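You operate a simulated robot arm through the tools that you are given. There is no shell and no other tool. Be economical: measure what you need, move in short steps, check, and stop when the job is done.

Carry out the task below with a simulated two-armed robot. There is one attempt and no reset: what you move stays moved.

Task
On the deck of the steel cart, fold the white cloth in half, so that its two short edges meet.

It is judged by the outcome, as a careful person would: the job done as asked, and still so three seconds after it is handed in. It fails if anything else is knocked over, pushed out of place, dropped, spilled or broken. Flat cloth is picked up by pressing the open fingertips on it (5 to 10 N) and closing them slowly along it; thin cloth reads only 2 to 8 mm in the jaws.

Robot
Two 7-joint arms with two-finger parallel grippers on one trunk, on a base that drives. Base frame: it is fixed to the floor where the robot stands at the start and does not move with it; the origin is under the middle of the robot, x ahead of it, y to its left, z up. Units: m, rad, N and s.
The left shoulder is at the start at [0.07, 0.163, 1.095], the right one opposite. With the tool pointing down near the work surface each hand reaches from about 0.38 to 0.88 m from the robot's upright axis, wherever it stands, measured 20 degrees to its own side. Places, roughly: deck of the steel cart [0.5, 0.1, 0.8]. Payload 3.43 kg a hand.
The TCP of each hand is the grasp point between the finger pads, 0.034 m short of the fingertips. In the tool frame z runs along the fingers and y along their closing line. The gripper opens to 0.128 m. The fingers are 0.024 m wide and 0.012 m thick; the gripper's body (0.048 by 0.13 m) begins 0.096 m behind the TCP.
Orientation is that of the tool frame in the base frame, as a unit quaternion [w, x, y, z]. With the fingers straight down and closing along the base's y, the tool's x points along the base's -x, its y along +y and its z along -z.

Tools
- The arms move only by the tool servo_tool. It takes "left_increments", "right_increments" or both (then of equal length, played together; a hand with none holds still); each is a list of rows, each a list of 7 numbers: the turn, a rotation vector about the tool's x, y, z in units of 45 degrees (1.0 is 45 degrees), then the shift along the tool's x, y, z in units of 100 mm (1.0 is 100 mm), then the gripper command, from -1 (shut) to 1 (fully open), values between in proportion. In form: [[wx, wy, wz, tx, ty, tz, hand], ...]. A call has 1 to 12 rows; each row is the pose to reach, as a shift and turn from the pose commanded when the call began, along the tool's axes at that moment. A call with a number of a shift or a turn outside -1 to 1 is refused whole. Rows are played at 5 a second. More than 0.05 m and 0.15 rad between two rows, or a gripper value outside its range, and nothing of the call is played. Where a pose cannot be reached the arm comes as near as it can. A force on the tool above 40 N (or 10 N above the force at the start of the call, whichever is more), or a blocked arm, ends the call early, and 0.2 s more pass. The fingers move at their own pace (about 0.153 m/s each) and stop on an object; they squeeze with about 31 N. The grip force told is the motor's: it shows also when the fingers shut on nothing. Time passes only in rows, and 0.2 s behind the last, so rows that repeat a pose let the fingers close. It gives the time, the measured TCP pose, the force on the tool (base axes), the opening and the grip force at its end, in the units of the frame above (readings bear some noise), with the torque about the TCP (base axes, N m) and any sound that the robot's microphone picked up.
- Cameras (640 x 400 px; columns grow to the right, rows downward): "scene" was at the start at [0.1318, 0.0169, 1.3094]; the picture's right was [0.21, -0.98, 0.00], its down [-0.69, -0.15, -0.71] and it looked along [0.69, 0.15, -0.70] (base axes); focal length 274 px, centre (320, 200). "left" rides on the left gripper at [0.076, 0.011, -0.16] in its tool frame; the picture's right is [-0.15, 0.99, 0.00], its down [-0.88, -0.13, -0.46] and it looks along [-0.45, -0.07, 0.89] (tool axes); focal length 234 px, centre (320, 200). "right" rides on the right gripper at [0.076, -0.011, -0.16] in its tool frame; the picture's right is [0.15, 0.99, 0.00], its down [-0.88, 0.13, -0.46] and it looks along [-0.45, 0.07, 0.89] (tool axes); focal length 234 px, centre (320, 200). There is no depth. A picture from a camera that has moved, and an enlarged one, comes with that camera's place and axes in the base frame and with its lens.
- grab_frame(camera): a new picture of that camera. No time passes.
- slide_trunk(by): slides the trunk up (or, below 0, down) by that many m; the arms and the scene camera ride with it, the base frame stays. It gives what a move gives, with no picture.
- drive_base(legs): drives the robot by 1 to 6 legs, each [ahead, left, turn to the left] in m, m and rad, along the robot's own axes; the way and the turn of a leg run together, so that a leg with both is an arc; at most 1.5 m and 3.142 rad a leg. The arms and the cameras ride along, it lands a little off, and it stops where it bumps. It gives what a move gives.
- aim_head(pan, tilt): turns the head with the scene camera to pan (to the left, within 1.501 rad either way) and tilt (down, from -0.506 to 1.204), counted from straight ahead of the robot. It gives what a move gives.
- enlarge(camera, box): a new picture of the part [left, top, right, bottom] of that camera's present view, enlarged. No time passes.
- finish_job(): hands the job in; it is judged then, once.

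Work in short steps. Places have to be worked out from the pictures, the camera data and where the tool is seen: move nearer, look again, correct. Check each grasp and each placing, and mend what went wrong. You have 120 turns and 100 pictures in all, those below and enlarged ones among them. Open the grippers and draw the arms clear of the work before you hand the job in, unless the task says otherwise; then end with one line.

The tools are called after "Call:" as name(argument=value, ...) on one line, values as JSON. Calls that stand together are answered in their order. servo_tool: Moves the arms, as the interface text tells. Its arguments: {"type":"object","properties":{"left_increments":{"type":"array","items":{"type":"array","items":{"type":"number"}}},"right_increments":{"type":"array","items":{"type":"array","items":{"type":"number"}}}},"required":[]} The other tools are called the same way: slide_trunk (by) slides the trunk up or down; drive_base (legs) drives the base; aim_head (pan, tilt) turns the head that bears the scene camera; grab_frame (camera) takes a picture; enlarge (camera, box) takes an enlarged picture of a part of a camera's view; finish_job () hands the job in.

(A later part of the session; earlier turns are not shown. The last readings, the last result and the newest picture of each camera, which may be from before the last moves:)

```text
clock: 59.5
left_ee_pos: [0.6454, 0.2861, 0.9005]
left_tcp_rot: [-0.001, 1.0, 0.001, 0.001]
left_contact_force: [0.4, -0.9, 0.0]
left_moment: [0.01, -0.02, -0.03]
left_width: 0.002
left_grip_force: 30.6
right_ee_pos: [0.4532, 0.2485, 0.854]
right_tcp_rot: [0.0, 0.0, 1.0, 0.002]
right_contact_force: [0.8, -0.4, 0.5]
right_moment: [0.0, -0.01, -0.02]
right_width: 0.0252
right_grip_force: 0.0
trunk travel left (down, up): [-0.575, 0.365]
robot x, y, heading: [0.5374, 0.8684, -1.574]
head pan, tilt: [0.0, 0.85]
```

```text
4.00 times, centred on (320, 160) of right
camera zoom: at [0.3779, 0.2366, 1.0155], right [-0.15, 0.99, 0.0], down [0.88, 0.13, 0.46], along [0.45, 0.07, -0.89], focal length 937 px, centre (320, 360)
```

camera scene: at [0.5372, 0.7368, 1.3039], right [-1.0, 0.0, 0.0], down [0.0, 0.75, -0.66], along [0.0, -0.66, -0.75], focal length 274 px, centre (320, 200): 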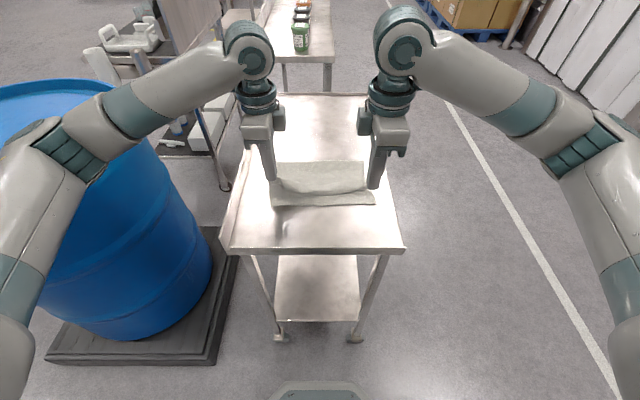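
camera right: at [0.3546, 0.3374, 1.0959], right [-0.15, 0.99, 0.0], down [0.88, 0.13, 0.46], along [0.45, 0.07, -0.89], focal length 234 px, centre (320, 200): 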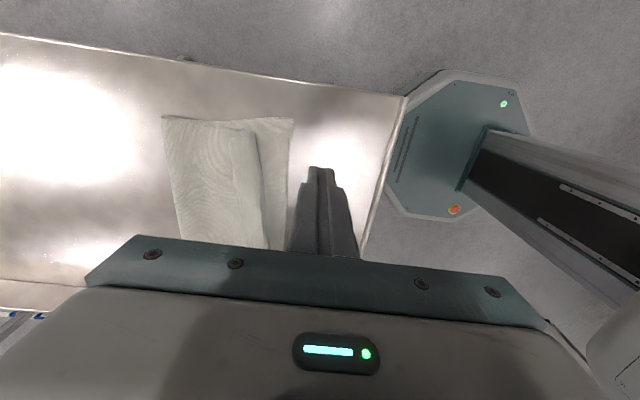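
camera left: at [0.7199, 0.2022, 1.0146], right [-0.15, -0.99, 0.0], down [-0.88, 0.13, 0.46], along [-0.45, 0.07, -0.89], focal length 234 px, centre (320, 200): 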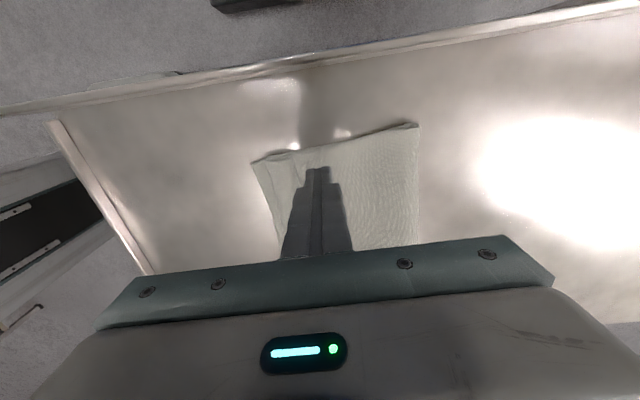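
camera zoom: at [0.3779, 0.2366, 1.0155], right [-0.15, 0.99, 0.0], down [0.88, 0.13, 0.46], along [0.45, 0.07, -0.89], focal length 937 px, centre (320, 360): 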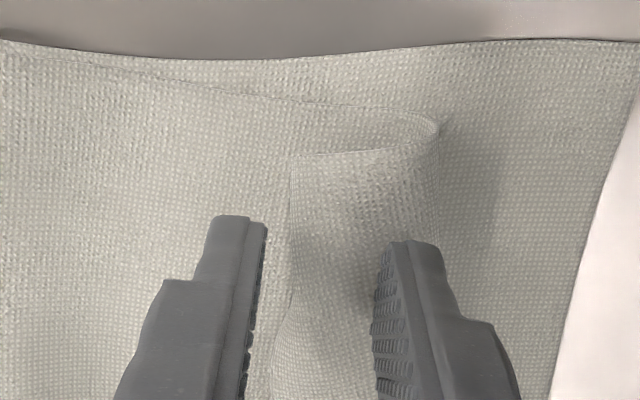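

Good straddle. I press down onto the flap.

Call:
servo_tool(right_increments=[[0, 0, 0, 0, 0, 0.1, -0.61], [0, 0, 0, 0, 0, 0.16, -0.61], [0, 0, 0, 0, 0, 0.17, -0.61]])

Call:
enlarge(camera="right", box=[240, 110, 400, 210])

```text
clock: 60.4
left_ee_pos: [0.6451, 0.2859, 0.8998]
left_tcp_rot: [-0.002, 1.0, 0.001, 0.001]
left_contact_force: [0.8, 1.1, -0.6]
left_moment: [-0.01, -0.02, 0.03]
left_width: 0.0019
left_grip_force: 31.3
right_ee_pos: [0.452, 0.2461, 0.8376]
right_tcp_rot: [0.0, 0.0, 1.0, 0.002]
right_contact_force: [0.0, -0.2, 0.3]
right_moment: [0.03, 0.05, 0.0]
right_width: 0.025
right_grip_force: 0.4
trunk travel left (down, up): [-0.575, 0.365]
robot x, y, heading: [0.5341, 0.8687, -1.571]
head pan, tilt: [0.0, 0.85]
```

```text
4.00 times, centred on (320, 160) of right
camera zoom: at [0.3769, 0.2362, 0.9988], right [-0.14, 0.99, 0.0], down [0.88, 0.13, 0.46], along [0.45, 0.07, -0.89], focal length 937 px, centre (320, 360)
```

zoom: 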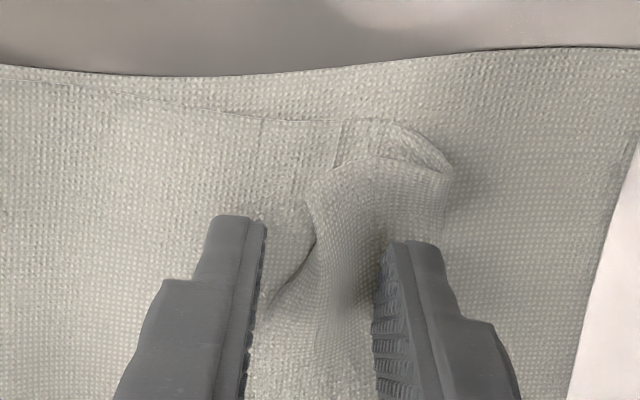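

The flap has bent up between the fingers. I press about 1 mm more and close slowly.

Call:
servo_tool(right_increments=[[0, 0, 0, 0, 0, 0.01, -0.61], [0, 0, 0, 0, 0, 0.015, -0.66], [0, 0, 0, 0, 0, 0.015, -0.71], [0, 0, 0, 0, 0, 0.015, -0.76], [0, 0, 0, 0, 0, 0.015, -0.81], [0, 0, 0, 0, 0, 0.015, -0.86], [0, 0, 0, 0, 0, 0.015, -0.91], [0, 0, 0, 0, 0, 0.01, -1], [0, 0, 0, 0, 0, 0.01, -1]])

Call:
servo_tool(right_increments=[[0, 0, 0, 0, 0, -0.15, -1], [0, 0, 0, 0, 0, -0.3, -1], [0, 0, 0, 0, 0, -0.45, -1], [0, 0, 0, 0, 0, -0.6, -1]])

Call:
enlarge(camera="right", box=[220, 80, 420, 230])

Call:
enlarge(camera="scene", box=[250, 145, 394, 235])

```text
clock: 62.4
left_ee_pos: [0.6447, 0.286, 0.9006]
left_tcp_rot: [-0.001, 1.0, 0.001, 0.001]
left_contact_force: [0.2, 1.2, -0.3]
left_moment: [-0.02, 0.03, 0.0]
left_width: 0.0019
left_grip_force: 31.5
right_ee_pos: [0.4522, 0.2482, 0.8352]
right_tcp_rot: [-0.001, 0.0, 1.0, 0.0]
right_contact_force: [1.6, 0.8, 8.0]
right_moment: [0.06, -0.02, -0.05]
right_width: 0.0027
right_grip_force: 30.9
trunk travel left (down, up): [-0.575, 0.365]
robot x, y, heading: [0.5375, 0.8661, -1.571]
head pan, tilt: [0.0, 0.85]
```

```text
clock: 63.4
left_ee_pos: [0.6457, 0.2871, 0.9001]
left_tcp_rot: [-0.001, 1.0, 0.001, 0.002]
left_contact_force: [0.2, -0.3, 1.2]
left_moment: [-0.02, -0.02, 0.04]
left_width: 0.002
left_grip_force: 31.1
right_ee_pos: [0.4536, 0.2464, 0.8964]
right_tcp_rot: [-0.001, 0.001, 1.0, 0.002]
right_contact_force: [0.0, -0.3, -0.8]
right_moment: [-0.01, 0.01, 0.02]
right_width: 0.0025
right_grip_force: 31.4
trunk travel left (down, up): [-0.575, 0.365]
robot x, y, heading: [0.5362, 0.8632, -1.572]
head pan, tilt: [0.0, 0.85]
```

```text
2.67 times, centred on (320, 155) of right
camera zoom: at [0.3779, 0.2361, 1.0572], right [-0.15, 0.99, 0.0], down [0.88, 0.13, 0.45], along [0.45, 0.07, -0.89], focal length 624 px, centre (320, 320)
```

zoom: 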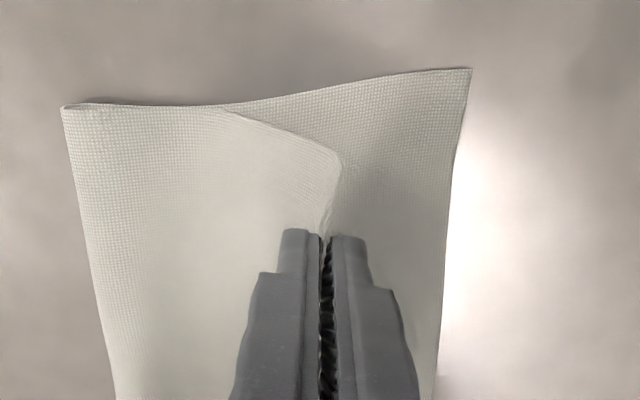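

```text
4.44 times, centred on (322, 190) of scene
camera zoom: at [0.5374, 0.7363, 1.3038], right [-1.0, 0.0, 0.0], down [0.0, 0.75, -0.66], along [0.0, -0.66, -0.75], focal length 1217 px, centre (311, 244)
```

zoom: 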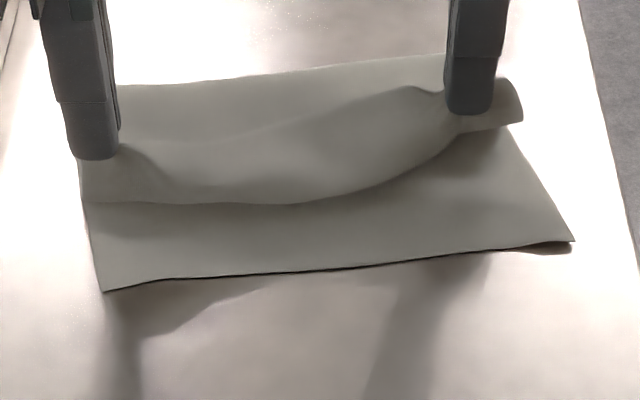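

Now both hands hold only the top layer's edge. The bottom edge runs from (0.648,0.327) to (0.392,0.291), slightly slanted, and about 2 cm is in each jaw. I carry both ends to just above that line while tilting 45° so the flaps lean toward me.

Call:
servo_tool(left_increments=[[-0.17, 0, 0, -0.03, -0.07, 0.05, -1], [-0.34, 0, 0, -0.05, -0.14, 0.1, -1], [-0.5, 0, 0, -0.08, -0.21, 0.15, -1], [-0.67, 0, 0, -0.1, -0.28, 0.2, -1], [-0.84, 0, 0, -0.12, -0.35, 0.3, -1], [-1.0, 0, 0, -0.145, -0.41, 0.4, -1]], right_increments=[[0.17, 0, 0, 0.02, 0.1, 0.05, -1], [0.34, 0, 0, 0.04, 0.2, 0.1, -1], [0.5, 0, 0, 0.06, 0.3, 0.15, -1], [0.67, 0, 0, 0.08, 0.4, 0.2, -1], [0.84, 0, 0, 0.1, 0.48, 0.28, -1], [1.0, 0, 0, 0.126, 0.556, 0.36, -1]])

Call:
enlarge(camera="right", box=[200, 80, 440, 260])

Call:
enlarge(camera="left", box=[200, 80, 440, 260])

Call:
enlarge(camera="scene", box=[240, 145, 400, 245])

```text
clock: 64.8
left_ee_pos: [0.6306, 0.3273, 0.8607]
left_tcp_rot: [0.382, 0.924, 0.002, 0.0]
left_contact_force: [0.3, 0.2, 0.7]
left_moment: [0.03, -0.03, -0.02]
left_width: 0.0021
left_grip_force: 31.0
right_ee_pos: [0.4389, 0.3035, 0.8599]
right_tcp_rot: [0.0, 0.001, 0.924, -0.383]
right_contact_force: [-0.3, -0.1, 0.3]
right_moment: [0.04, 0.0, 0.03]
right_width: 0.0025
right_grip_force: 30.9
trunk travel left (down, up): [-0.575, 0.365]
robot x, y, heading: [0.5379, 0.8641, -1.565]
head pan, tilt: [0.0, 0.85]
```

```text
2.22 times, centred on (320, 170) of right
camera zoom: at [0.3642, 0.4092, 0.9832], right [-0.15, 0.7, -0.7], down [0.88, 0.41, 0.23], along [0.45, -0.58, -0.68], focal length 520 px, centre (320, 267)
```

zoom: 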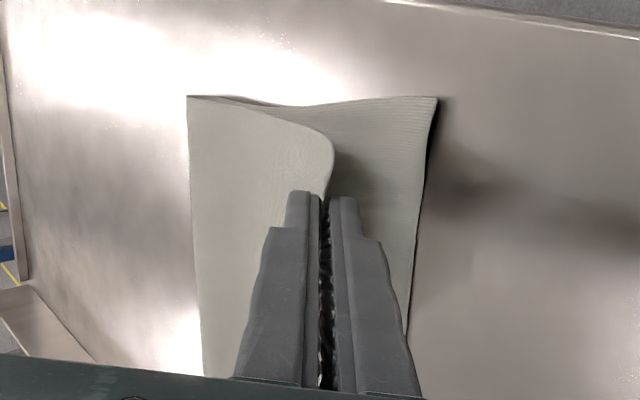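

```text
2.22 times, centred on (320, 170) of left
camera zoom: at [0.7055, 0.4323, 0.9809], right [-0.15, -0.7, 0.7], down [-0.88, 0.41, 0.23], along [-0.45, -0.58, -0.68], focal length 520 px, centre (320, 267)
```

zoom: 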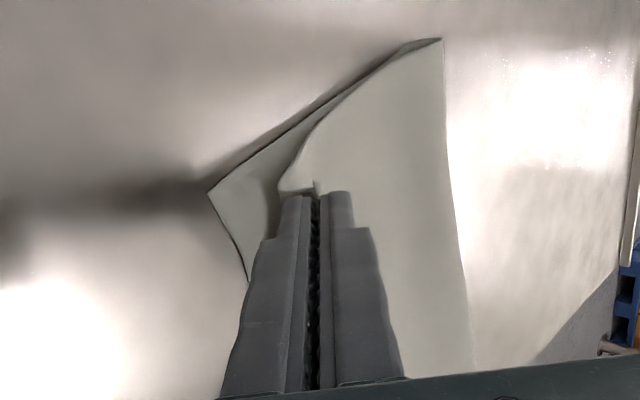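

```text
4.00 times, centred on (320, 195) of scene
camera zoom: at [0.5371, 0.7364, 1.304], right [-1.0, 0.0, 0.0], down [0.0, 0.75, -0.66], along [0.0, -0.66, -0.75], focal length 1095 px, centre (320, 220)
```

zoom: 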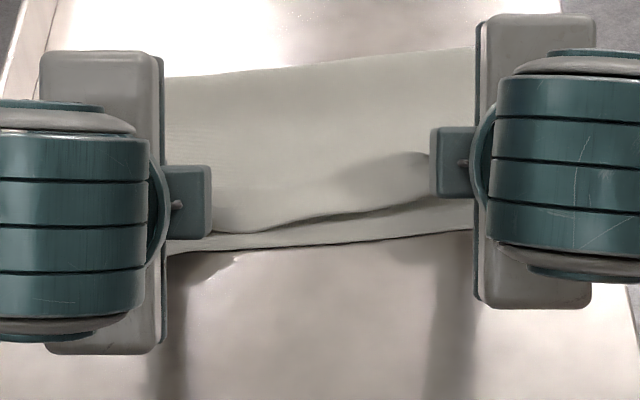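

Both are aligned; the bottom edge refines to (0.645,0.331)–(0.390,0.299). I lower the final 2 cm.

Call:
servo_tool(left_increments=[[0, 0, 0, 0, -0.08, 0.06, -1], [0, 0, 0, 0, -0.17, 0.127, -1]], right_increments=[[0, 0, 0, 0, 0.08, 0.06, -1], [0, 0, 0, 0, 0.17, 0.127, -1]])

Call:
enlarge(camera="scene", box=[240, 145, 400, 245])

```text
clock: 65.3
left_ee_pos: [0.6314, 0.3288, 0.8402]
left_tcp_rot: [0.382, 0.924, 0.001, 0.001]
left_contact_force: [0.0, -0.3, -0.4]
left_moment: [0.04, -0.04, 0.01]
left_width: 0.0018
left_grip_force: 31.2
right_ee_pos: [0.4401, 0.3051, 0.8403]
right_tcp_rot: [-0.001, 0.0, 0.924, -0.382]
right_contact_force: [0.1, -0.2, -0.1]
right_moment: [0.05, -0.02, 0.0]
right_width: 0.0025
right_grip_force: 31.0
trunk travel left (down, up): [-0.575, 0.365]
robot x, y, heading: [0.5375, 0.865, -1.571]
head pan, tilt: [0.0, 0.85]
```

```text
4.00 times, centred on (320, 195) of scene
camera zoom: at [0.5374, 0.7359, 1.3039], right [-1.0, 0.0, 0.0], down [0.0, 0.75, -0.66], along [0.0, -0.66, -0.75], focal length 1095 px, centre (320, 220)
```

zoom: 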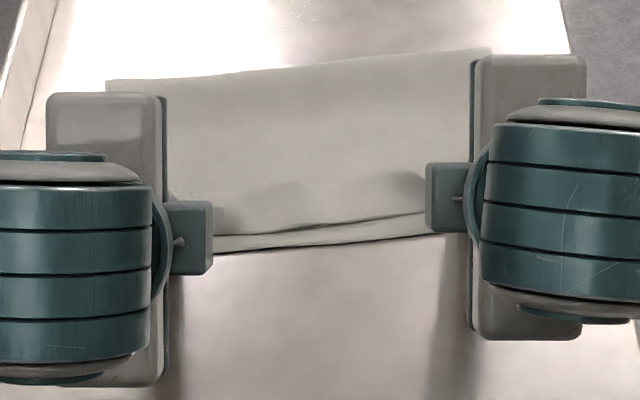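

Nearly touching. I move back 5 mm toward me, open the jaws to 18 mm, and back the base straight away so the fingers slip out horizontally from under the flaps.

Call:
servo_tool(left_increments=[[0, 0, 0, 0, -0.035, -0.035, -1], [0, 0, 0, 0, -0.02, -0.05, -0.85], [0, 0, 0, 0, 0, -0.07, -0.72], [0, 0, 0, 0, 0, -0.07, -0.72]], right_increments=[[0, 0, 0, 0, 0.035, -0.035, -1], [0, 0, 0, 0, 0.02, -0.05, -0.85], [0, 0, 0, 0, 0, -0.07, -0.72], [0, 0, 0, 0, 0, -0.07, -0.72]])

Call:
drive_base(legs=[[-0.1, 0, 0]])

Call:
grab_frame(camera="right")

Call:
enlarge(camera="scene", box=[240, 100, 400, 200])

```text
clock: 66.3
left_ee_pos: [0.6316, 0.334, 0.8443]
left_tcp_rot: [0.382, 0.924, 0.001, 0.001]
left_contact_force: [0.2, 0.1, -0.4]
left_moment: [0.01, 0.05, 0.01]
left_width: 0.0179
left_grip_force: 0.1
right_ee_pos: [0.4392, 0.311, 0.8437]
right_tcp_rot: [-0.002, 0.0, 0.925, -0.381]
right_contact_force: [-0.4, 0.0, 0.6]
right_moment: [0.0, 0.0, 0.01]
right_width: 0.018
right_grip_force: 0.0
trunk travel left (down, up): [-0.575, 0.365]
robot x, y, heading: [0.5341, 0.8646, -1.571]
head pan, tilt: [0.0, 0.85]
```

```text
clock: 67.5
left_ee_pos: [0.631, 0.4345, 0.8442]
left_tcp_rot: [0.381, 0.924, -0.001, 0.0]
left_contact_force: [0.1, 0.8, -0.5]
left_moment: [0.02, 0.03, -0.03]
left_width: 0.018
left_grip_force: 0.0
right_ee_pos: [0.4396, 0.411, 0.8451]
right_tcp_rot: [-0.001, 0.0, 0.924, -0.382]
right_contact_force: [0.4, 0.1, -0.6]
right_moment: [-0.01, 0.01, -0.01]
right_width: 0.0177
right_grip_force: 0.2
trunk travel left (down, up): [-0.575, 0.365]
robot x, y, heading: [0.5353, 0.9652, -1.569]
head pan, tilt: [0.0, 0.85]
```

```text
28 pictures are left
camera right: at [0.3648, 0.5164, 0.9674], right [-0.15, 0.7, -0.7], down [0.88, 0.41, 0.23], along [0.45, -0.58, -0.68], focal length 234 px, centre (320, 200)
```

right: 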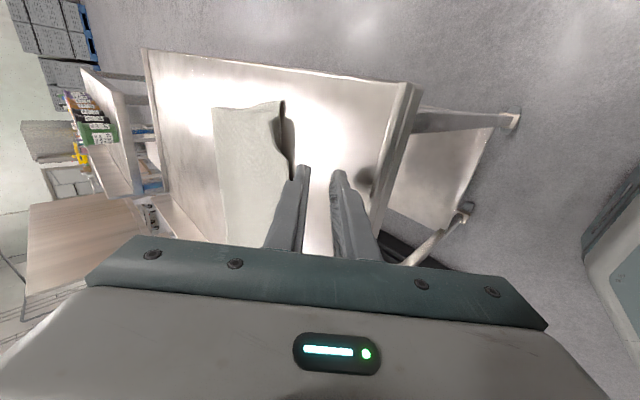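

```text
4.00 times, centred on (320, 150) of scene
camera zoom: at [0.5372, 0.8362, 1.3039], right [-1.0, 0.0, 0.0], down [0.0, 0.75, -0.66], along [0.0, -0.66, -0.75], focal length 1095 px, centre (320, 400)
```

zoom: 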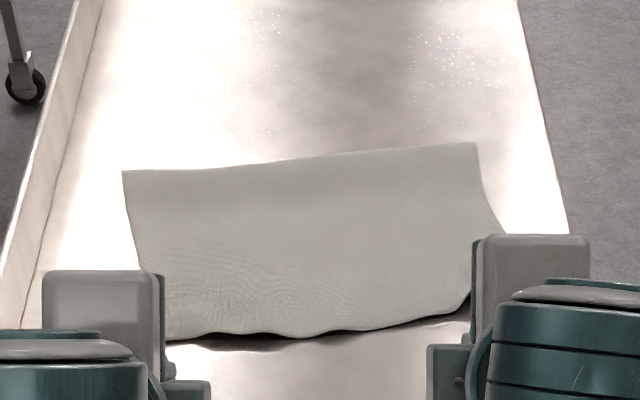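

Both flaps fell over toward me this time. I lift the hands off by raising the trunk and inspect.

Call:
slide_trunk(by=0.2)

Call:
drive_base(legs=[[-0.1, 0, 0]])

Call:
aim_head(pan=0.0, tilt=0.95)

Call:
grab_frame(camera="scene")

```text
clock: 69.7
left_ee_pos: [0.6302, 0.4335, 1.0449]
left_tcp_rot: [0.382, 0.924, 0.0, 0.0]
left_contact_force: [-0.1, -0.4, 0.5]
left_moment: [-0.01, 0.0, 0.0]
left_width: 0.0178
left_grip_force: 0.0
right_ee_pos: [0.44, 0.4095, 1.0443]
right_tcp_rot: [-0.002, 0.001, 0.924, -0.381]
right_contact_force: [-0.8, 0.5, -0.5]
right_moment: [0.0, -0.02, 0.03]
right_width: 0.0178
right_grip_force: 0.1
trunk travel left (down, up): [-0.775, 0.165]
robot x, y, heading: [0.5315, 0.963, -1.568]
head pan, tilt: [0.0, 0.85]
```

```text
clock: 70.8
left_ee_pos: [0.6312, 0.5312, 1.0448]
left_tcp_rot: [0.382, 0.924, 0.001, 0.001]
left_contact_force: [-0.6, 0.8, -0.8]
left_moment: [-0.02, -0.02, 0.0]
left_width: 0.0181
left_grip_force: 0.1
right_ee_pos: [0.4387, 0.5074, 1.045]
right_tcp_rot: [-0.001, 0.001, 0.924, -0.382]
right_contact_force: [0.1, 0.0, 0.1]
right_moment: [-0.01, 0.0, -0.08]
right_width: 0.0182
right_grip_force: 0.0
trunk travel left (down, up): [-0.775, 0.165]
robot x, y, heading: [0.5355, 1.0663, -1.568]
head pan, tilt: [0.0, 0.85]
```

```text
clock: 71.5
left_ee_pos: [0.6304, 0.5341, 1.0447]
left_tcp_rot: [0.382, 0.924, 0.001, 0.001]
left_contact_force: [-0.2, -0.2, -0.2]
left_moment: [-0.01, -0.02, -0.02]
left_width: 0.0181
left_grip_force: 0.1
right_ee_pos: [0.4397, 0.5093, 1.0452]
right_tcp_rot: [-0.001, 0.001, 0.924, -0.382]
right_contact_force: [0.1, 0.9, -0.6]
right_moment: [0.0, -0.01, 0.01]
right_width: 0.0179
right_grip_force: 0.1
trunk travel left (down, up): [-0.775, 0.165]
robot x, y, heading: [0.5333, 1.0646, -1.572]
head pan, tilt: [0.0, 0.949]
```

```text
26 pictures are left
camera scene: at [0.5372, 0.9401, 1.4965], right [-1.0, 0.0, 0.0], down [0.0, 0.81, -0.58], along [0.0, -0.58, -0.81], focal length 274 px, centre (320, 200)
```

scene: 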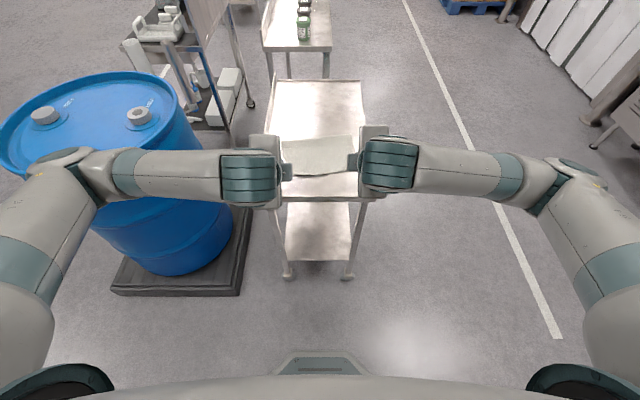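

I zoom in on the cloth from the head and the left wrist.

Call:
enlarge(camera="scene", box=[265, 125, 375, 190])

Call:
grab_frame(camera="left")

Call:
grab_frame(camera="right")

```text
5.82 times, centred on (320, 158) of scene
camera zoom: at [0.5372, 0.9401, 1.4965], right [-1.0, 0.0, 0.0], down [0.0, 0.81, -0.58], along [0.0, -0.58, -0.81], focal length 1593 px, centre (320, 447)
```

zoom: 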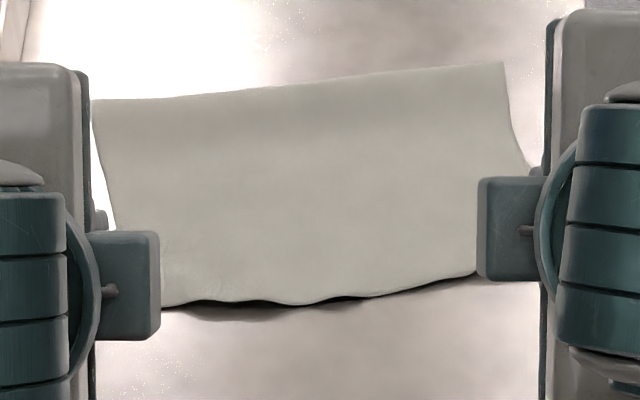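

```text
24 pictures are left
camera left: at [0.7062, 0.6378, 1.1657], right [-0.15, -0.7, 0.7], down [-0.88, 0.41, 0.23], along [-0.45, -0.58, -0.68], focal length 234 px, centre (320, 200)
```

left: 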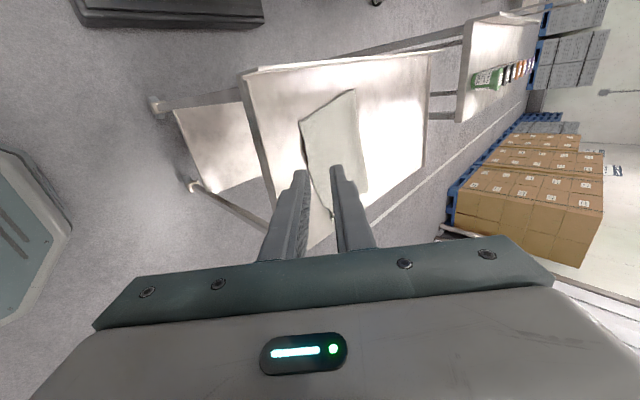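

```text
23 pictures are left
camera right: at [0.3648, 0.6148, 1.1673], right [-0.15, 0.7, -0.7], down [0.88, 0.41, 0.23], along [0.45, -0.58, -0.68], focal length 234 px, centre (320, 200)
```

right: 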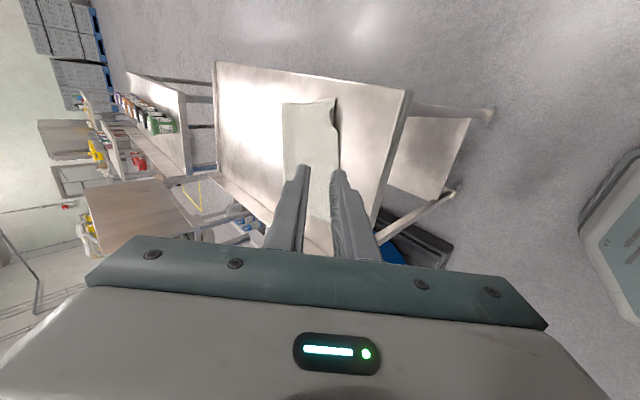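

The edges look very close now. I zoom in on both near corners.

Call:
enlarge(camera="right", box=[275, 85, 355, 185])

Call:
enlarge(camera="left", box=[285, 80, 385, 230])

```text
4.00 times, centred on (315, 135) of right
camera zoom: at [0.3648, 0.6148, 1.1673], right [-0.15, 0.7, -0.7], down [0.88, 0.41, 0.23], along [0.45, -0.58, -0.68], focal length 937 px, centre (340, 460)
```

zoom: 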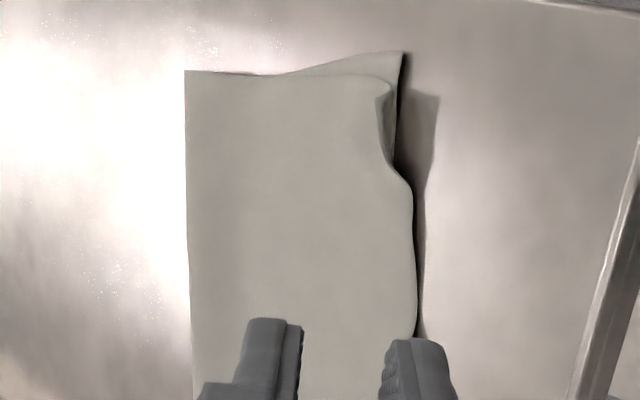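

```text
2.67 times, centred on (335, 155) of left
camera zoom: at [0.7062, 0.6378, 1.1657], right [-0.15, -0.7, 0.7], down [-0.88, 0.41, 0.23], along [-0.45, -0.58, -0.68], focal length 624 px, centre (280, 320)
```

zoom: 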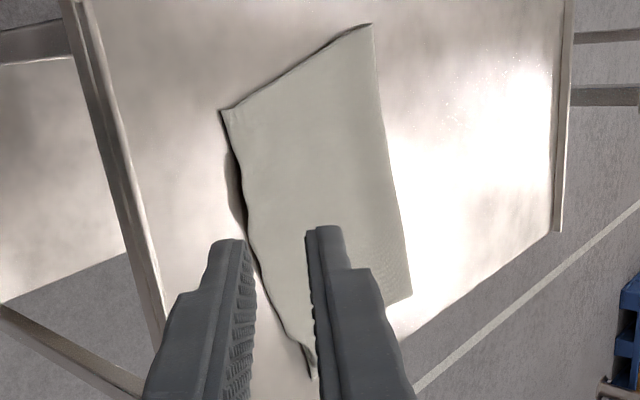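

The left corner and main edge meet well. At the right, a small corner of the top layer is still turned back. I zoom in on it.

Call:
enlarge(camera="right", box=[318, 92, 350, 136])

```text
9.09 times, centred on (334, 114) of right
camera zoom: at [0.3648, 0.6148, 1.1673], right [-0.15, 0.7, -0.7], down [0.88, 0.41, 0.23], along [0.45, -0.58, -0.68], focal length 2129 px, centre (193, 982)
```

zoom: 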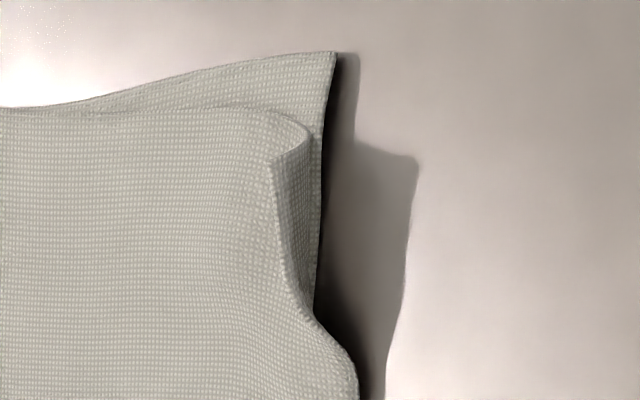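

The corner stands up along a crease from (0.405,0.298) to (0.440,0.308). I'll sweep it over toward me with the closed right fingertips, staying above the lower layers. First I bring the right hand over, vertical.

Call:
servo_tool(right_increments=[[-0.17, 0, 0, 0.04, -0.12, 0.12, -1], [-0.34, 0, 0, 0.08, -0.24, 0.24, -1], [-0.5, 0, 0, 0.12, -0.36, 0.36, -1], [-0.67, 0, 0, 0.16, -0.48, 0.48, -1], [-0.84, 0, 0, 0.2, -0.6, 0.6, -1], [-1.0, 0, 0, 0.23, -0.707, 0.707, -1]])

Call:
servo_tool(right_increments=[[0, 0, 0, 0, -0.33, 0.2, -1], [0, 0, 0, 0, -0.66, 0.4, -1], [0, 0, 0, 0, -1.0, 0.6, -1], [0, 0, 0, 0, -1.0, 0.9, -1]])

Call:
servo_tool(right_increments=[[0, 0, 0, 0, -0.25, 0.0, -1], [0, 0, 0, 0, -0.47, 0.1, -1], [0, 0, 0, 0, -0.47, 0.5, -1], [0, 0, 0, 0, -0.47, 0.8, -1]])

Call:
grab_frame(camera="right")

```text
clock: 72.9
left_ee_pos: [0.6309, 0.5307, 1.0432]
left_tcp_rot: [0.381, 0.924, 0.0, 0.001]
left_contact_force: [0.1, -1.3, -0.1]
left_moment: [-0.04, 0.01, 0.01]
left_width: 0.0178
left_grip_force: 0.1
right_ee_pos: [0.4157, 0.406, 1.044]
right_tcp_rot: [-0.001, 0.001, 1.0, 0.003]
right_contact_force: [0.1, -0.2, -0.2]
right_moment: [0.0, -0.01, 0.0]
right_width: 0.0
right_grip_force: 30.8
trunk travel left (down, up): [-0.775, 0.165]
robot x, y, heading: [0.5341, 1.0611, -1.57]
head pan, tilt: [0.0, 0.949]
```

```text
clock: 73.9
left_ee_pos: [0.6305, 0.5313, 1.0448]
left_tcp_rot: [0.382, 0.924, 0.0, 0.001]
left_contact_force: [-0.5, -0.4, -0.6]
left_moment: [0.0, 0.01, -0.03]
left_width: 0.0177
left_grip_force: 0.0
right_ee_pos: [0.4191, 0.3086, 0.9547]
right_tcp_rot: [-0.001, 0.001, 1.0, 0.002]
right_contact_force: [0.5, 0.8, -0.1]
right_moment: [0.01, 0.0, 0.0]
right_width: 0.0002
right_grip_force: 31.3
trunk travel left (down, up): [-0.775, 0.165]
robot x, y, heading: [0.5363, 1.0643, -1.567]
head pan, tilt: [0.0, 0.949]
```

```text
clock: 74.9
left_ee_pos: [0.632, 0.5317, 1.0446]
left_tcp_rot: [0.382, 0.924, 0.0, 0.0]
left_contact_force: [0.4, -0.3, -1.0]
left_moment: [0.02, 0.02, -0.02]
left_width: 0.0179
left_grip_force: 0.2
right_ee_pos: [0.4168, 0.2612, 0.8726]
right_tcp_rot: [-0.002, 0.001, 1.0, 0.002]
right_contact_force: [-0.3, -0.3, -0.5]
right_moment: [-0.01, 0.04, 0.02]
right_width: 0.0001
right_grip_force: 31.1
trunk travel left (down, up): [-0.775, 0.165]
robot x, y, heading: [0.5376, 1.0629, -1.57]
head pan, tilt: [0.0, 0.949]
```

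```text
19 pictures are left
camera right: at [0.3419, 0.2508, 1.0338], right [-0.15, 0.99, 0.0], down [0.88, 0.13, 0.45], along [0.45, 0.07, -0.89], focal length 234 px, centre (320, 200)
```

right: 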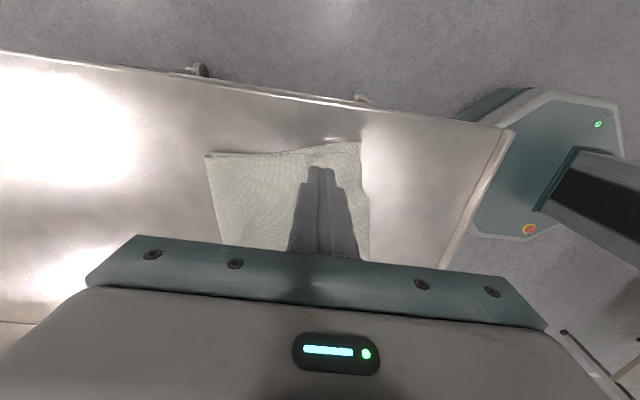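

Call:
enlarge(camera="right", box=[280, 125, 400, 215])

```text
4.44 times, centred on (340, 170) of right
camera zoom: at [0.3419, 0.2508, 1.0338], right [-0.15, 0.99, 0.0], down [0.88, 0.13, 0.45], along [0.45, 0.07, -0.89], focal length 1041 px, centre (231, 333)
```

zoom: 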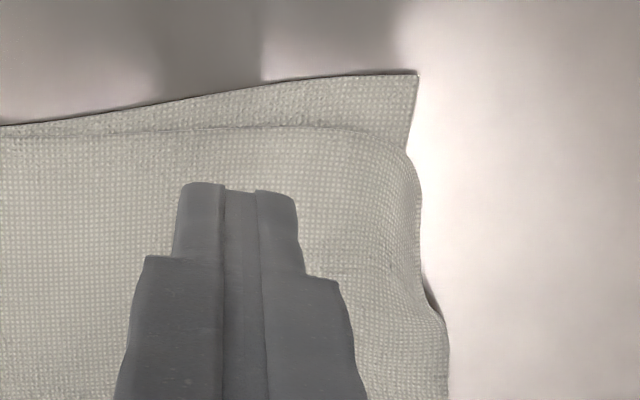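

The upturned corner is just ahead of the fingertips. I lower to about 6 mm above the cloth and sweep toward me.

Call:
servo_tool(right_increments=[[0, 0, 0, 0, 0, 0.15, -1], [0, 0, 0, 0, 0, 0.3, -1], [0, 0, 0, 0, 0.12, 0.3, -1], [0, 0, 0, 0, 0.24, 0.3, -1], [0, 0, 0, 0, 0.36, 0.3, -1], [0, 0, 0, 0, 0.48, 0.3, -1], [0, 0, 0, 0, 0.6, 0.31, -1], [0, 0, 0, 0, 0.72, 0.32, -1], [0, 0, 0, 0, 0.8, 0.32, -1], [0, 0, 0, 0, 0.95, 0.2, -1]])

Call:
servo_tool(right_increments=[[0, 0, 0, 0, 0.3, -0.3, -1], [0, 0, 0, 0, 0.6, -0.6, -1], [0, 0, 0, 0, 0.9, -0.95, -1]])

Call:
grab_frame(camera="right")

Call:
enlarge(camera="scene", box=[265, 125, 375, 190])

```text
clock: 77.1
left_ee_pos: [0.6295, 0.5333, 1.0447]
left_tcp_rot: [0.381, 0.924, 0.0, 0.001]
left_contact_force: [0.1, -0.1, -0.3]
left_moment: [-0.02, 0.0, 0.01]
left_width: 0.0178
left_grip_force: 0.3
right_ee_pos: [0.4157, 0.3576, 0.8542]
right_tcp_rot: [-0.001, 0.001, 1.0, 0.0]
right_contact_force: [0.2, 0.0, -1.4]
right_moment: [-0.02, -0.02, -0.01]
right_width: 0.0
right_grip_force: 30.9
right hand out of reach, approached as far as the arm can: row 2
trunk travel left (down, up): [-0.775, 0.165]
robot x, y, heading: [0.533, 1.0624, -1.574]
head pan, tilt: [0.0, 0.949]
```

```text
clock: 77.9
left_ee_pos: [0.6315, 0.5325, 1.0451]
left_tcp_rot: [0.381, 0.924, 0.0, 0.002]
left_contact_force: [-0.1, 0.0, 0.4]
left_moment: [0.01, 0.0, -0.01]
left_width: 0.0178
left_grip_force: 0.1
right_ee_pos: [0.4161, 0.4477, 0.9499]
right_tcp_rot: [-0.001, 0.001, 1.0, 0.002]
right_contact_force: [-0.2, 0.1, -0.6]
right_moment: [-0.01, 0.01, 0.0]
right_width: 0.0
right_grip_force: 31.1
trunk travel left (down, up): [-0.775, 0.165]
robot x, y, heading: [0.5363, 1.0596, -1.571]
head pan, tilt: [0.0, 0.949]
```

```text
17 pictures are left
camera right: at [0.3416, 0.4371, 1.1105], right [-0.14, 0.99, 0.0], down [0.88, 0.13, 0.46], along [0.45, 0.07, -0.89], focal length 234 px, centre (320, 200)
```

right: 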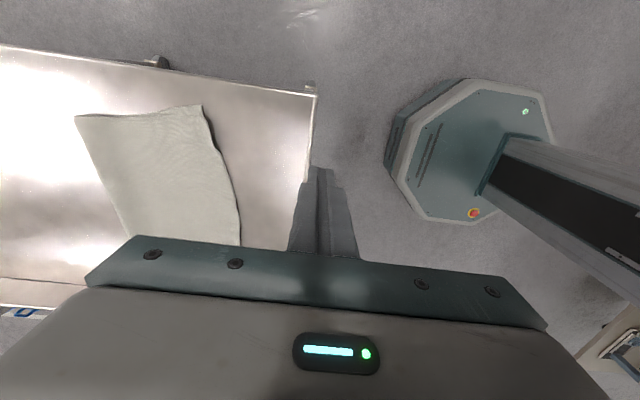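

```text
5.82 times, centred on (320, 158) of scene
camera zoom: at [0.5364, 0.9395, 1.4963], right [-1.0, 0.0, 0.0], down [0.0, 0.81, -0.58], along [0.0, -0.58, -0.81], focal length 1593 px, centre (320, 447)
```

zoom: 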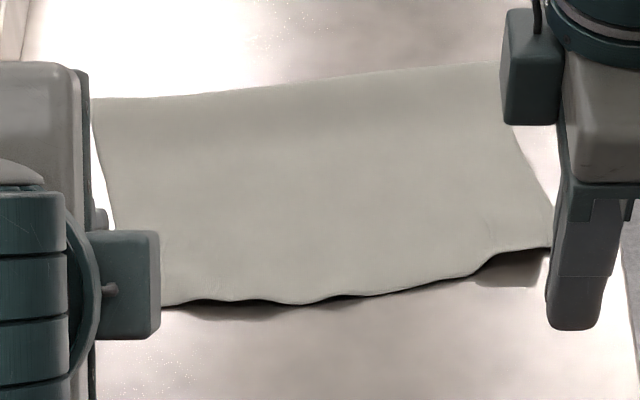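

Call:
enlarge(camera="right", box=[150, 90, 260, 180])

```text
4.44 times, centred on (205, 135) of right
camera zoom: at [0.3416, 0.4371, 1.1105], right [-0.14, 0.99, 0.0], down [0.88, 0.13, 0.46], along [0.45, 0.07, -0.89], focal length 1041 px, centre (831, 489)
```

zoom: 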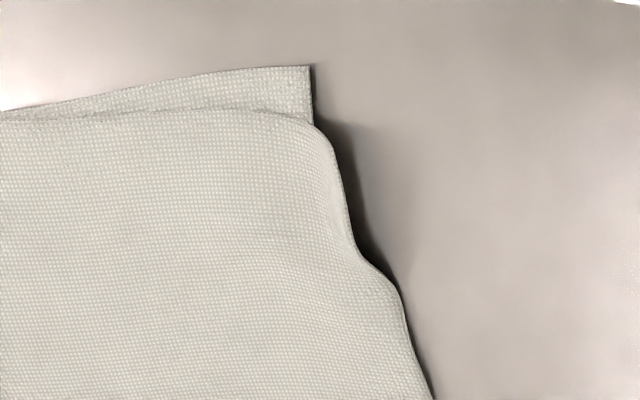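

Much better. I clear both hands to the sides to get an unobstructed view from the front.

Call:
servo_tool(left_increments=[[0, 0, 0, 0.4, 0, 0, -0.72], [0, 0, 0, 0.8, 0, 0, -0.72]], right_increments=[[0, 0, 0, 0.4, 0.3, -0.2, -1], [0, 0, 0, 0.8, 0.6, -0.5, -1]])

Call:
enlarge(camera="scene", box=[270, 125, 380, 190])

Call:
enlarge(camera="scene", box=[335, 150, 371, 175])

```text
refused: row 1 steps farther than a row can; nothing moved
```

```text
5.82 times, centred on (325, 158) of scene
camera zoom: at [0.5364, 0.9395, 1.4963], right [-1.0, 0.0, 0.0], down [0.0, 0.81, -0.58], along [0.0, -0.58, -0.81], focal length 1593 px, centre (291, 447)
```

zoom: 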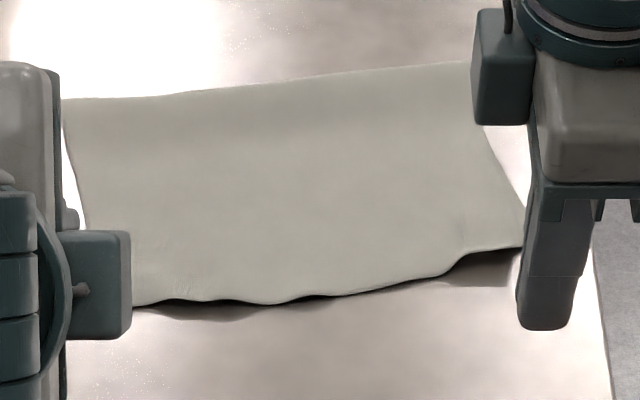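

```text
16.00 times, centred on (353, 162) of scene
camera zoom: at [0.5364, 0.9395, 1.4963], right [-1.0, 0.0, 0.0], down [0.0, 0.81, -0.58], along [0.0, -0.58, -0.81], focal length 4382 px, centre (-208, 800)
```

zoom: 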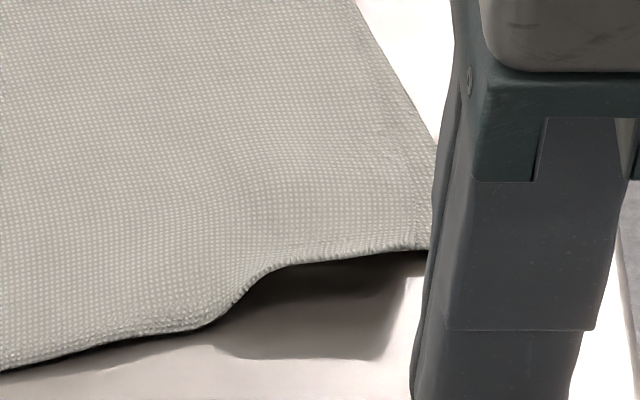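

The right corner is slightly lifted off the deck. I move the hands aside in smaller steps for a full view.

Call:
servo_tool(left_increments=[[0, 0, 0, 0.3, 0, 0, -0.72], [0, 0, 0, 0.6, 0, 0, -0.72], [0, 0, 0, 0.8, 0, 0, -0.72]], right_increments=[[0, 0, 0, 0.3, 0.1, -0.1, -1], [0, 0, 0, 0.6, 0.2, -0.2, -1], [0, 0, 0, 0.9, 0.3, -0.3, -1]])

Call:
enlarge(camera="scene", box=[320, 135, 376, 175])

Call:
enlarge(camera="right", box=[100, 60, 340, 240])

```text
clock: 78.7
left_ee_pos: [0.7108, 0.532, 1.0456]
left_tcp_rot: [0.382, 0.924, 0.0, 0.001]
left_contact_force: [0.4, 0.4, -0.9]
left_moment: [0.0, -0.03, 0.02]
left_width: 0.018
left_grip_force: 0.0
right_ee_pos: [0.3264, 0.4777, 0.9807]
right_tcp_rot: [-0.001, 0.001, 1.0, 0.001]
right_contact_force: [0.5, 0.5, -0.3]
right_moment: [-0.02, -0.01, 0.01]
right_width: 0.0001
right_grip_force: 30.9
trunk travel left (down, up): [-0.775, 0.165]
robot x, y, heading: [0.5345, 1.0628, -1.569]
head pan, tilt: [0.0, 0.949]
```

```text
10.00 times, centred on (348, 155) of scene
camera zoom: at [0.5368, 0.9397, 1.4964], right [-1.0, 0.0, 0.0], down [0.0, 0.81, -0.58], along [0.0, -0.58, -0.81], focal length 2738 px, centre (40, 650)
```

zoom: 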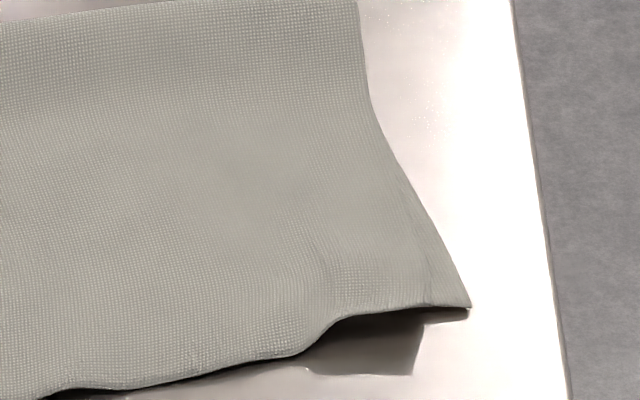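

```text
2.22 times, centred on (220, 150) of right
camera zoom: at [0.2509, 0.466, 1.142], right [-0.14, 0.99, 0.0], down [0.88, 0.13, 0.45], along [0.45, 0.07, -0.89], focal length 520 px, centre (542, 311)
```

zoom: 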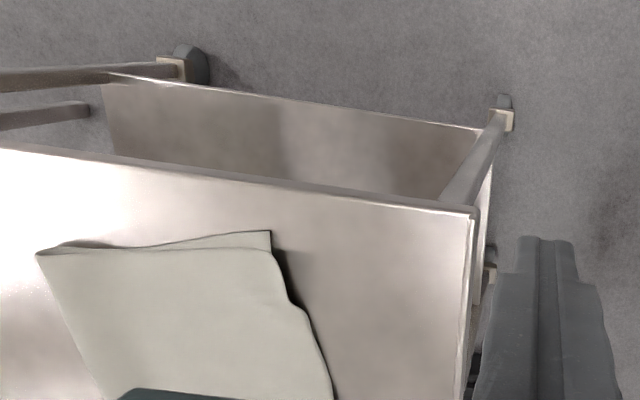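

The right corner of the top layer is still standing upright. I'll sweep it over again, and this time press it down once it lies toward me. First I lower the trunk a bit for reach and return the hand behind the corner.

Call:
slide_trunk(by=-0.1)

Call:
servo_tool(right_increments=[[0, 0, 0, -0.22, -0.25, 0, -1], [0, 0, 0, -0.44, -0.5, 0, -1], [0, 0, 0, -0.66, -0.75, 0, -1], [0, 0, 0, -0.88, -1.0, 0, -1]])

Call:
servo_tool(right_increments=[[0, 0, 0, 0, -0.35, 0, -1], [0, 0, 0, 0, -0.7, 0, -1], [0, 0, 0, 0, -1.0, 0, -1], [0, 0, 0, 0, -1.0, 0, -1]])

```text
clock: 80.0
left_ee_pos: [0.7106, 0.5315, 0.9463]
left_tcp_rot: [0.382, 0.924, 0.002, 0.001]
left_contact_force: [-0.3, -0.1, 0.3]
left_moment: [0.01, -0.02, 0.04]
left_width: 0.0176
left_grip_force: 0.0
right_ee_pos: [0.3257, 0.4758, 0.881]
right_tcp_rot: [-0.001, 0.0, 1.0, 0.001]
right_contact_force: [-1.2, -0.2, 0.0]
right_moment: [0.02, 0.01, 0.02]
right_width: 0.0
right_grip_force: 30.6
trunk travel left (down, up): [-0.675, 0.265]
robot x, y, heading: [0.534, 1.0597, -1.571]
head pan, tilt: [0.0, 0.949]
```

```text
clock: 81.0
left_ee_pos: [0.7116, 0.5309, 0.9434]
left_tcp_rot: [0.381, 0.924, 0.001, 0.001]
left_contact_force: [0.2, -0.8, -0.6]
left_moment: [0.01, 0.04, -0.04]
left_width: 0.0178
left_grip_force: 0.1
right_ee_pos: [0.4159, 0.374, 0.8789]
right_tcp_rot: [-0.001, 0.001, 1.0, 0.001]
right_contact_force: [0.1, 0.3, -0.2]
right_moment: [-0.01, 0.04, -0.02]
right_width: 0.0
right_grip_force: 31.1
trunk travel left (down, up): [-0.675, 0.265]
robot x, y, heading: [0.5363, 1.0624, -1.568]
head pan, tilt: [0.0, 0.949]
```

```text
clock: 82.0
left_ee_pos: [0.7105, 0.5314, 0.945]
left_tcp_rot: [0.382, 0.924, 0.001, 0.001]
left_contact_force: [0.2, 0.3, 0.6]
left_moment: [0.02, -0.02, 0.01]
left_width: 0.018
left_grip_force: 0.0
right_ee_pos: [0.414, 0.2733, 0.8792]
right_tcp_rot: [0.0, 0.001, 1.0, 0.001]
right_contact_force: [0.4, -0.3, 0.5]
right_moment: [0.03, -0.01, 0.0]
right_width: 0.0
right_grip_force: 30.8
trunk travel left (down, up): [-0.675, 0.265]
robot x, y, heading: [0.5378, 1.0647, -1.573]
head pan, tilt: [0.0, 0.949]
```

In position behind the corner: lower, sweep 5 cm, press, hold, then lift.

Call:
servo_tool(right_increments=[[0, 0, 0, 0, -0.1, 0.2, -1], [0, 0, 0, 0, -0.1, 0.38, -1], [0, 0, 0, 0, 0.03, 0.38, -1], [0, 0, 0, 0, 0.16, 0.38, -1], [0, 0, 0, 0, 0.3, 0.38, -1], [0, 0, 0, 0, 0.44, 0.4, -1], [0, 0, 0, 0, 0.44, 0.44, -1], [0, 0, 0, 0, 0.44, 0.445, -1], [0, 0, 0, 0, 0.44, 0.445, -1]])

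Call:
enlarge(camera="scene", box=[310, 115, 376, 165])

```text
clock: 84.0
left_ee_pos: [0.7105, 0.5318, 0.9443]
left_tcp_rot: [0.381, 0.924, 0.0, 0.001]
left_contact_force: [-1.2, 0.3, 0.9]
left_moment: [0.01, 0.02, -0.01]
left_width: 0.0181
left_grip_force: 0.0
right_ee_pos: [0.415, 0.3199, 0.8365]
right_tcp_rot: [0.0, 0.001, 1.0, 0.001]
right_contact_force: [-0.4, -0.4, 4.0]
right_moment: [-0.04, 0.04, 0.02]
right_width: 0.0003
right_grip_force: 31.1
trunk travel left (down, up): [-0.675, 0.265]
robot x, y, heading: [0.5354, 1.0665, -1.572]
head pan, tilt: [0.0, 0.949]
```

```text
8.00 times, centred on (343, 140) of scene
camera zoom: at [0.5373, 0.9393, 1.3964], right [-1.0, 0.0, 0.0], down [0.0, 0.81, -0.58], along [0.0, -0.58, -0.81], focal length 2191 px, centre (136, 680)
```

zoom: 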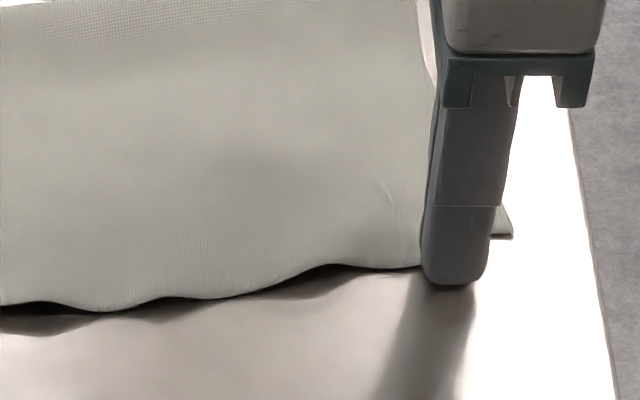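

The corner is pressed under the fingertips. I lift straight up, then back out.

Call:
servo_tool(right_increments=[[0, 0, 0, 0, 0, 0.03, -1], [0, 0, 0, 0, 0, 0.03, -1], [0, 0, 0, 0, 0, -0.2, -1], [0, 0, 0, 0, 0, -0.5, -1], [0, 0, 0, 0.2, 0.2, -0.8, -1], [0, 0, 0, 0.5, 0.5, -0.95, -1], [0, 0, 0, 0.8, 0.8, -0.95, -1]])

Call:
enlarge(camera="scene", box=[265, 95, 375, 165])

Call:
enlarge(camera="right", box=[100, 60, 340, 240])

```text
clock: 85.6
left_ee_pos: [0.7101, 0.5327, 0.945]
left_tcp_rot: [0.383, 0.924, 0.0, 0.002]
left_contact_force: [-0.3, 0.8, 0.0]
left_moment: [0.02, -0.04, 0.02]
left_width: 0.0179
left_grip_force: 0.1
right_ee_pos: [0.3322, 0.4016, 0.9306]
right_tcp_rot: [0.0, 0.0, 1.0, 0.001]
right_contact_force: [1.1, 1.0, -0.7]
right_moment: [-0.02, 0.01, 0.01]
right_width: 0.0
right_grip_force: 30.9
trunk travel left (down, up): [-0.675, 0.265]
robot x, y, heading: [0.5352, 1.0649, -1.569]
head pan, tilt: [0.0, 0.949]
```

```text
5.71 times, centred on (320, 130) of scene
camera zoom: at [0.5358, 0.9397, 1.3964], right [-1.0, 0.0, 0.0], down [0.0, 0.81, -0.58], along [0.0, -0.58, -0.81], focal length 1565 px, centre (320, 600)
```

zoom: 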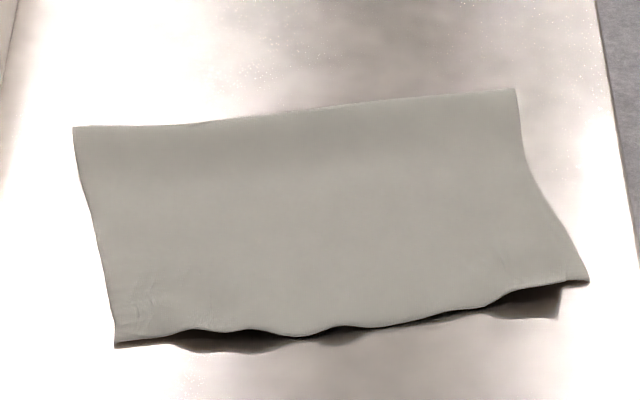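

```text
2.22 times, centred on (220, 150) of right
camera zoom: at [0.2576, 0.3899, 1.0924], right [-0.15, 0.99, 0.0], down [0.88, 0.13, 0.46], along [0.45, 0.07, -0.89], focal length 520 px, centre (542, 311)
```

zoom: 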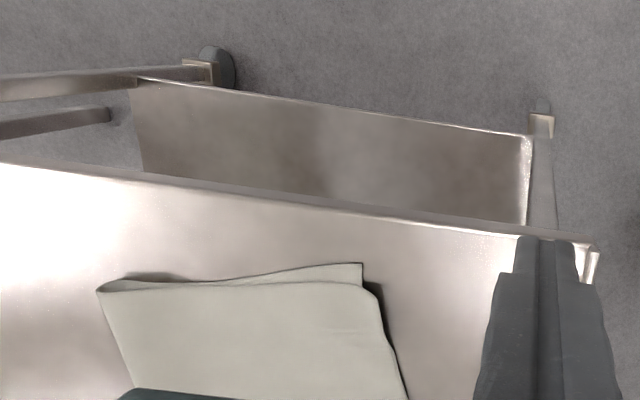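

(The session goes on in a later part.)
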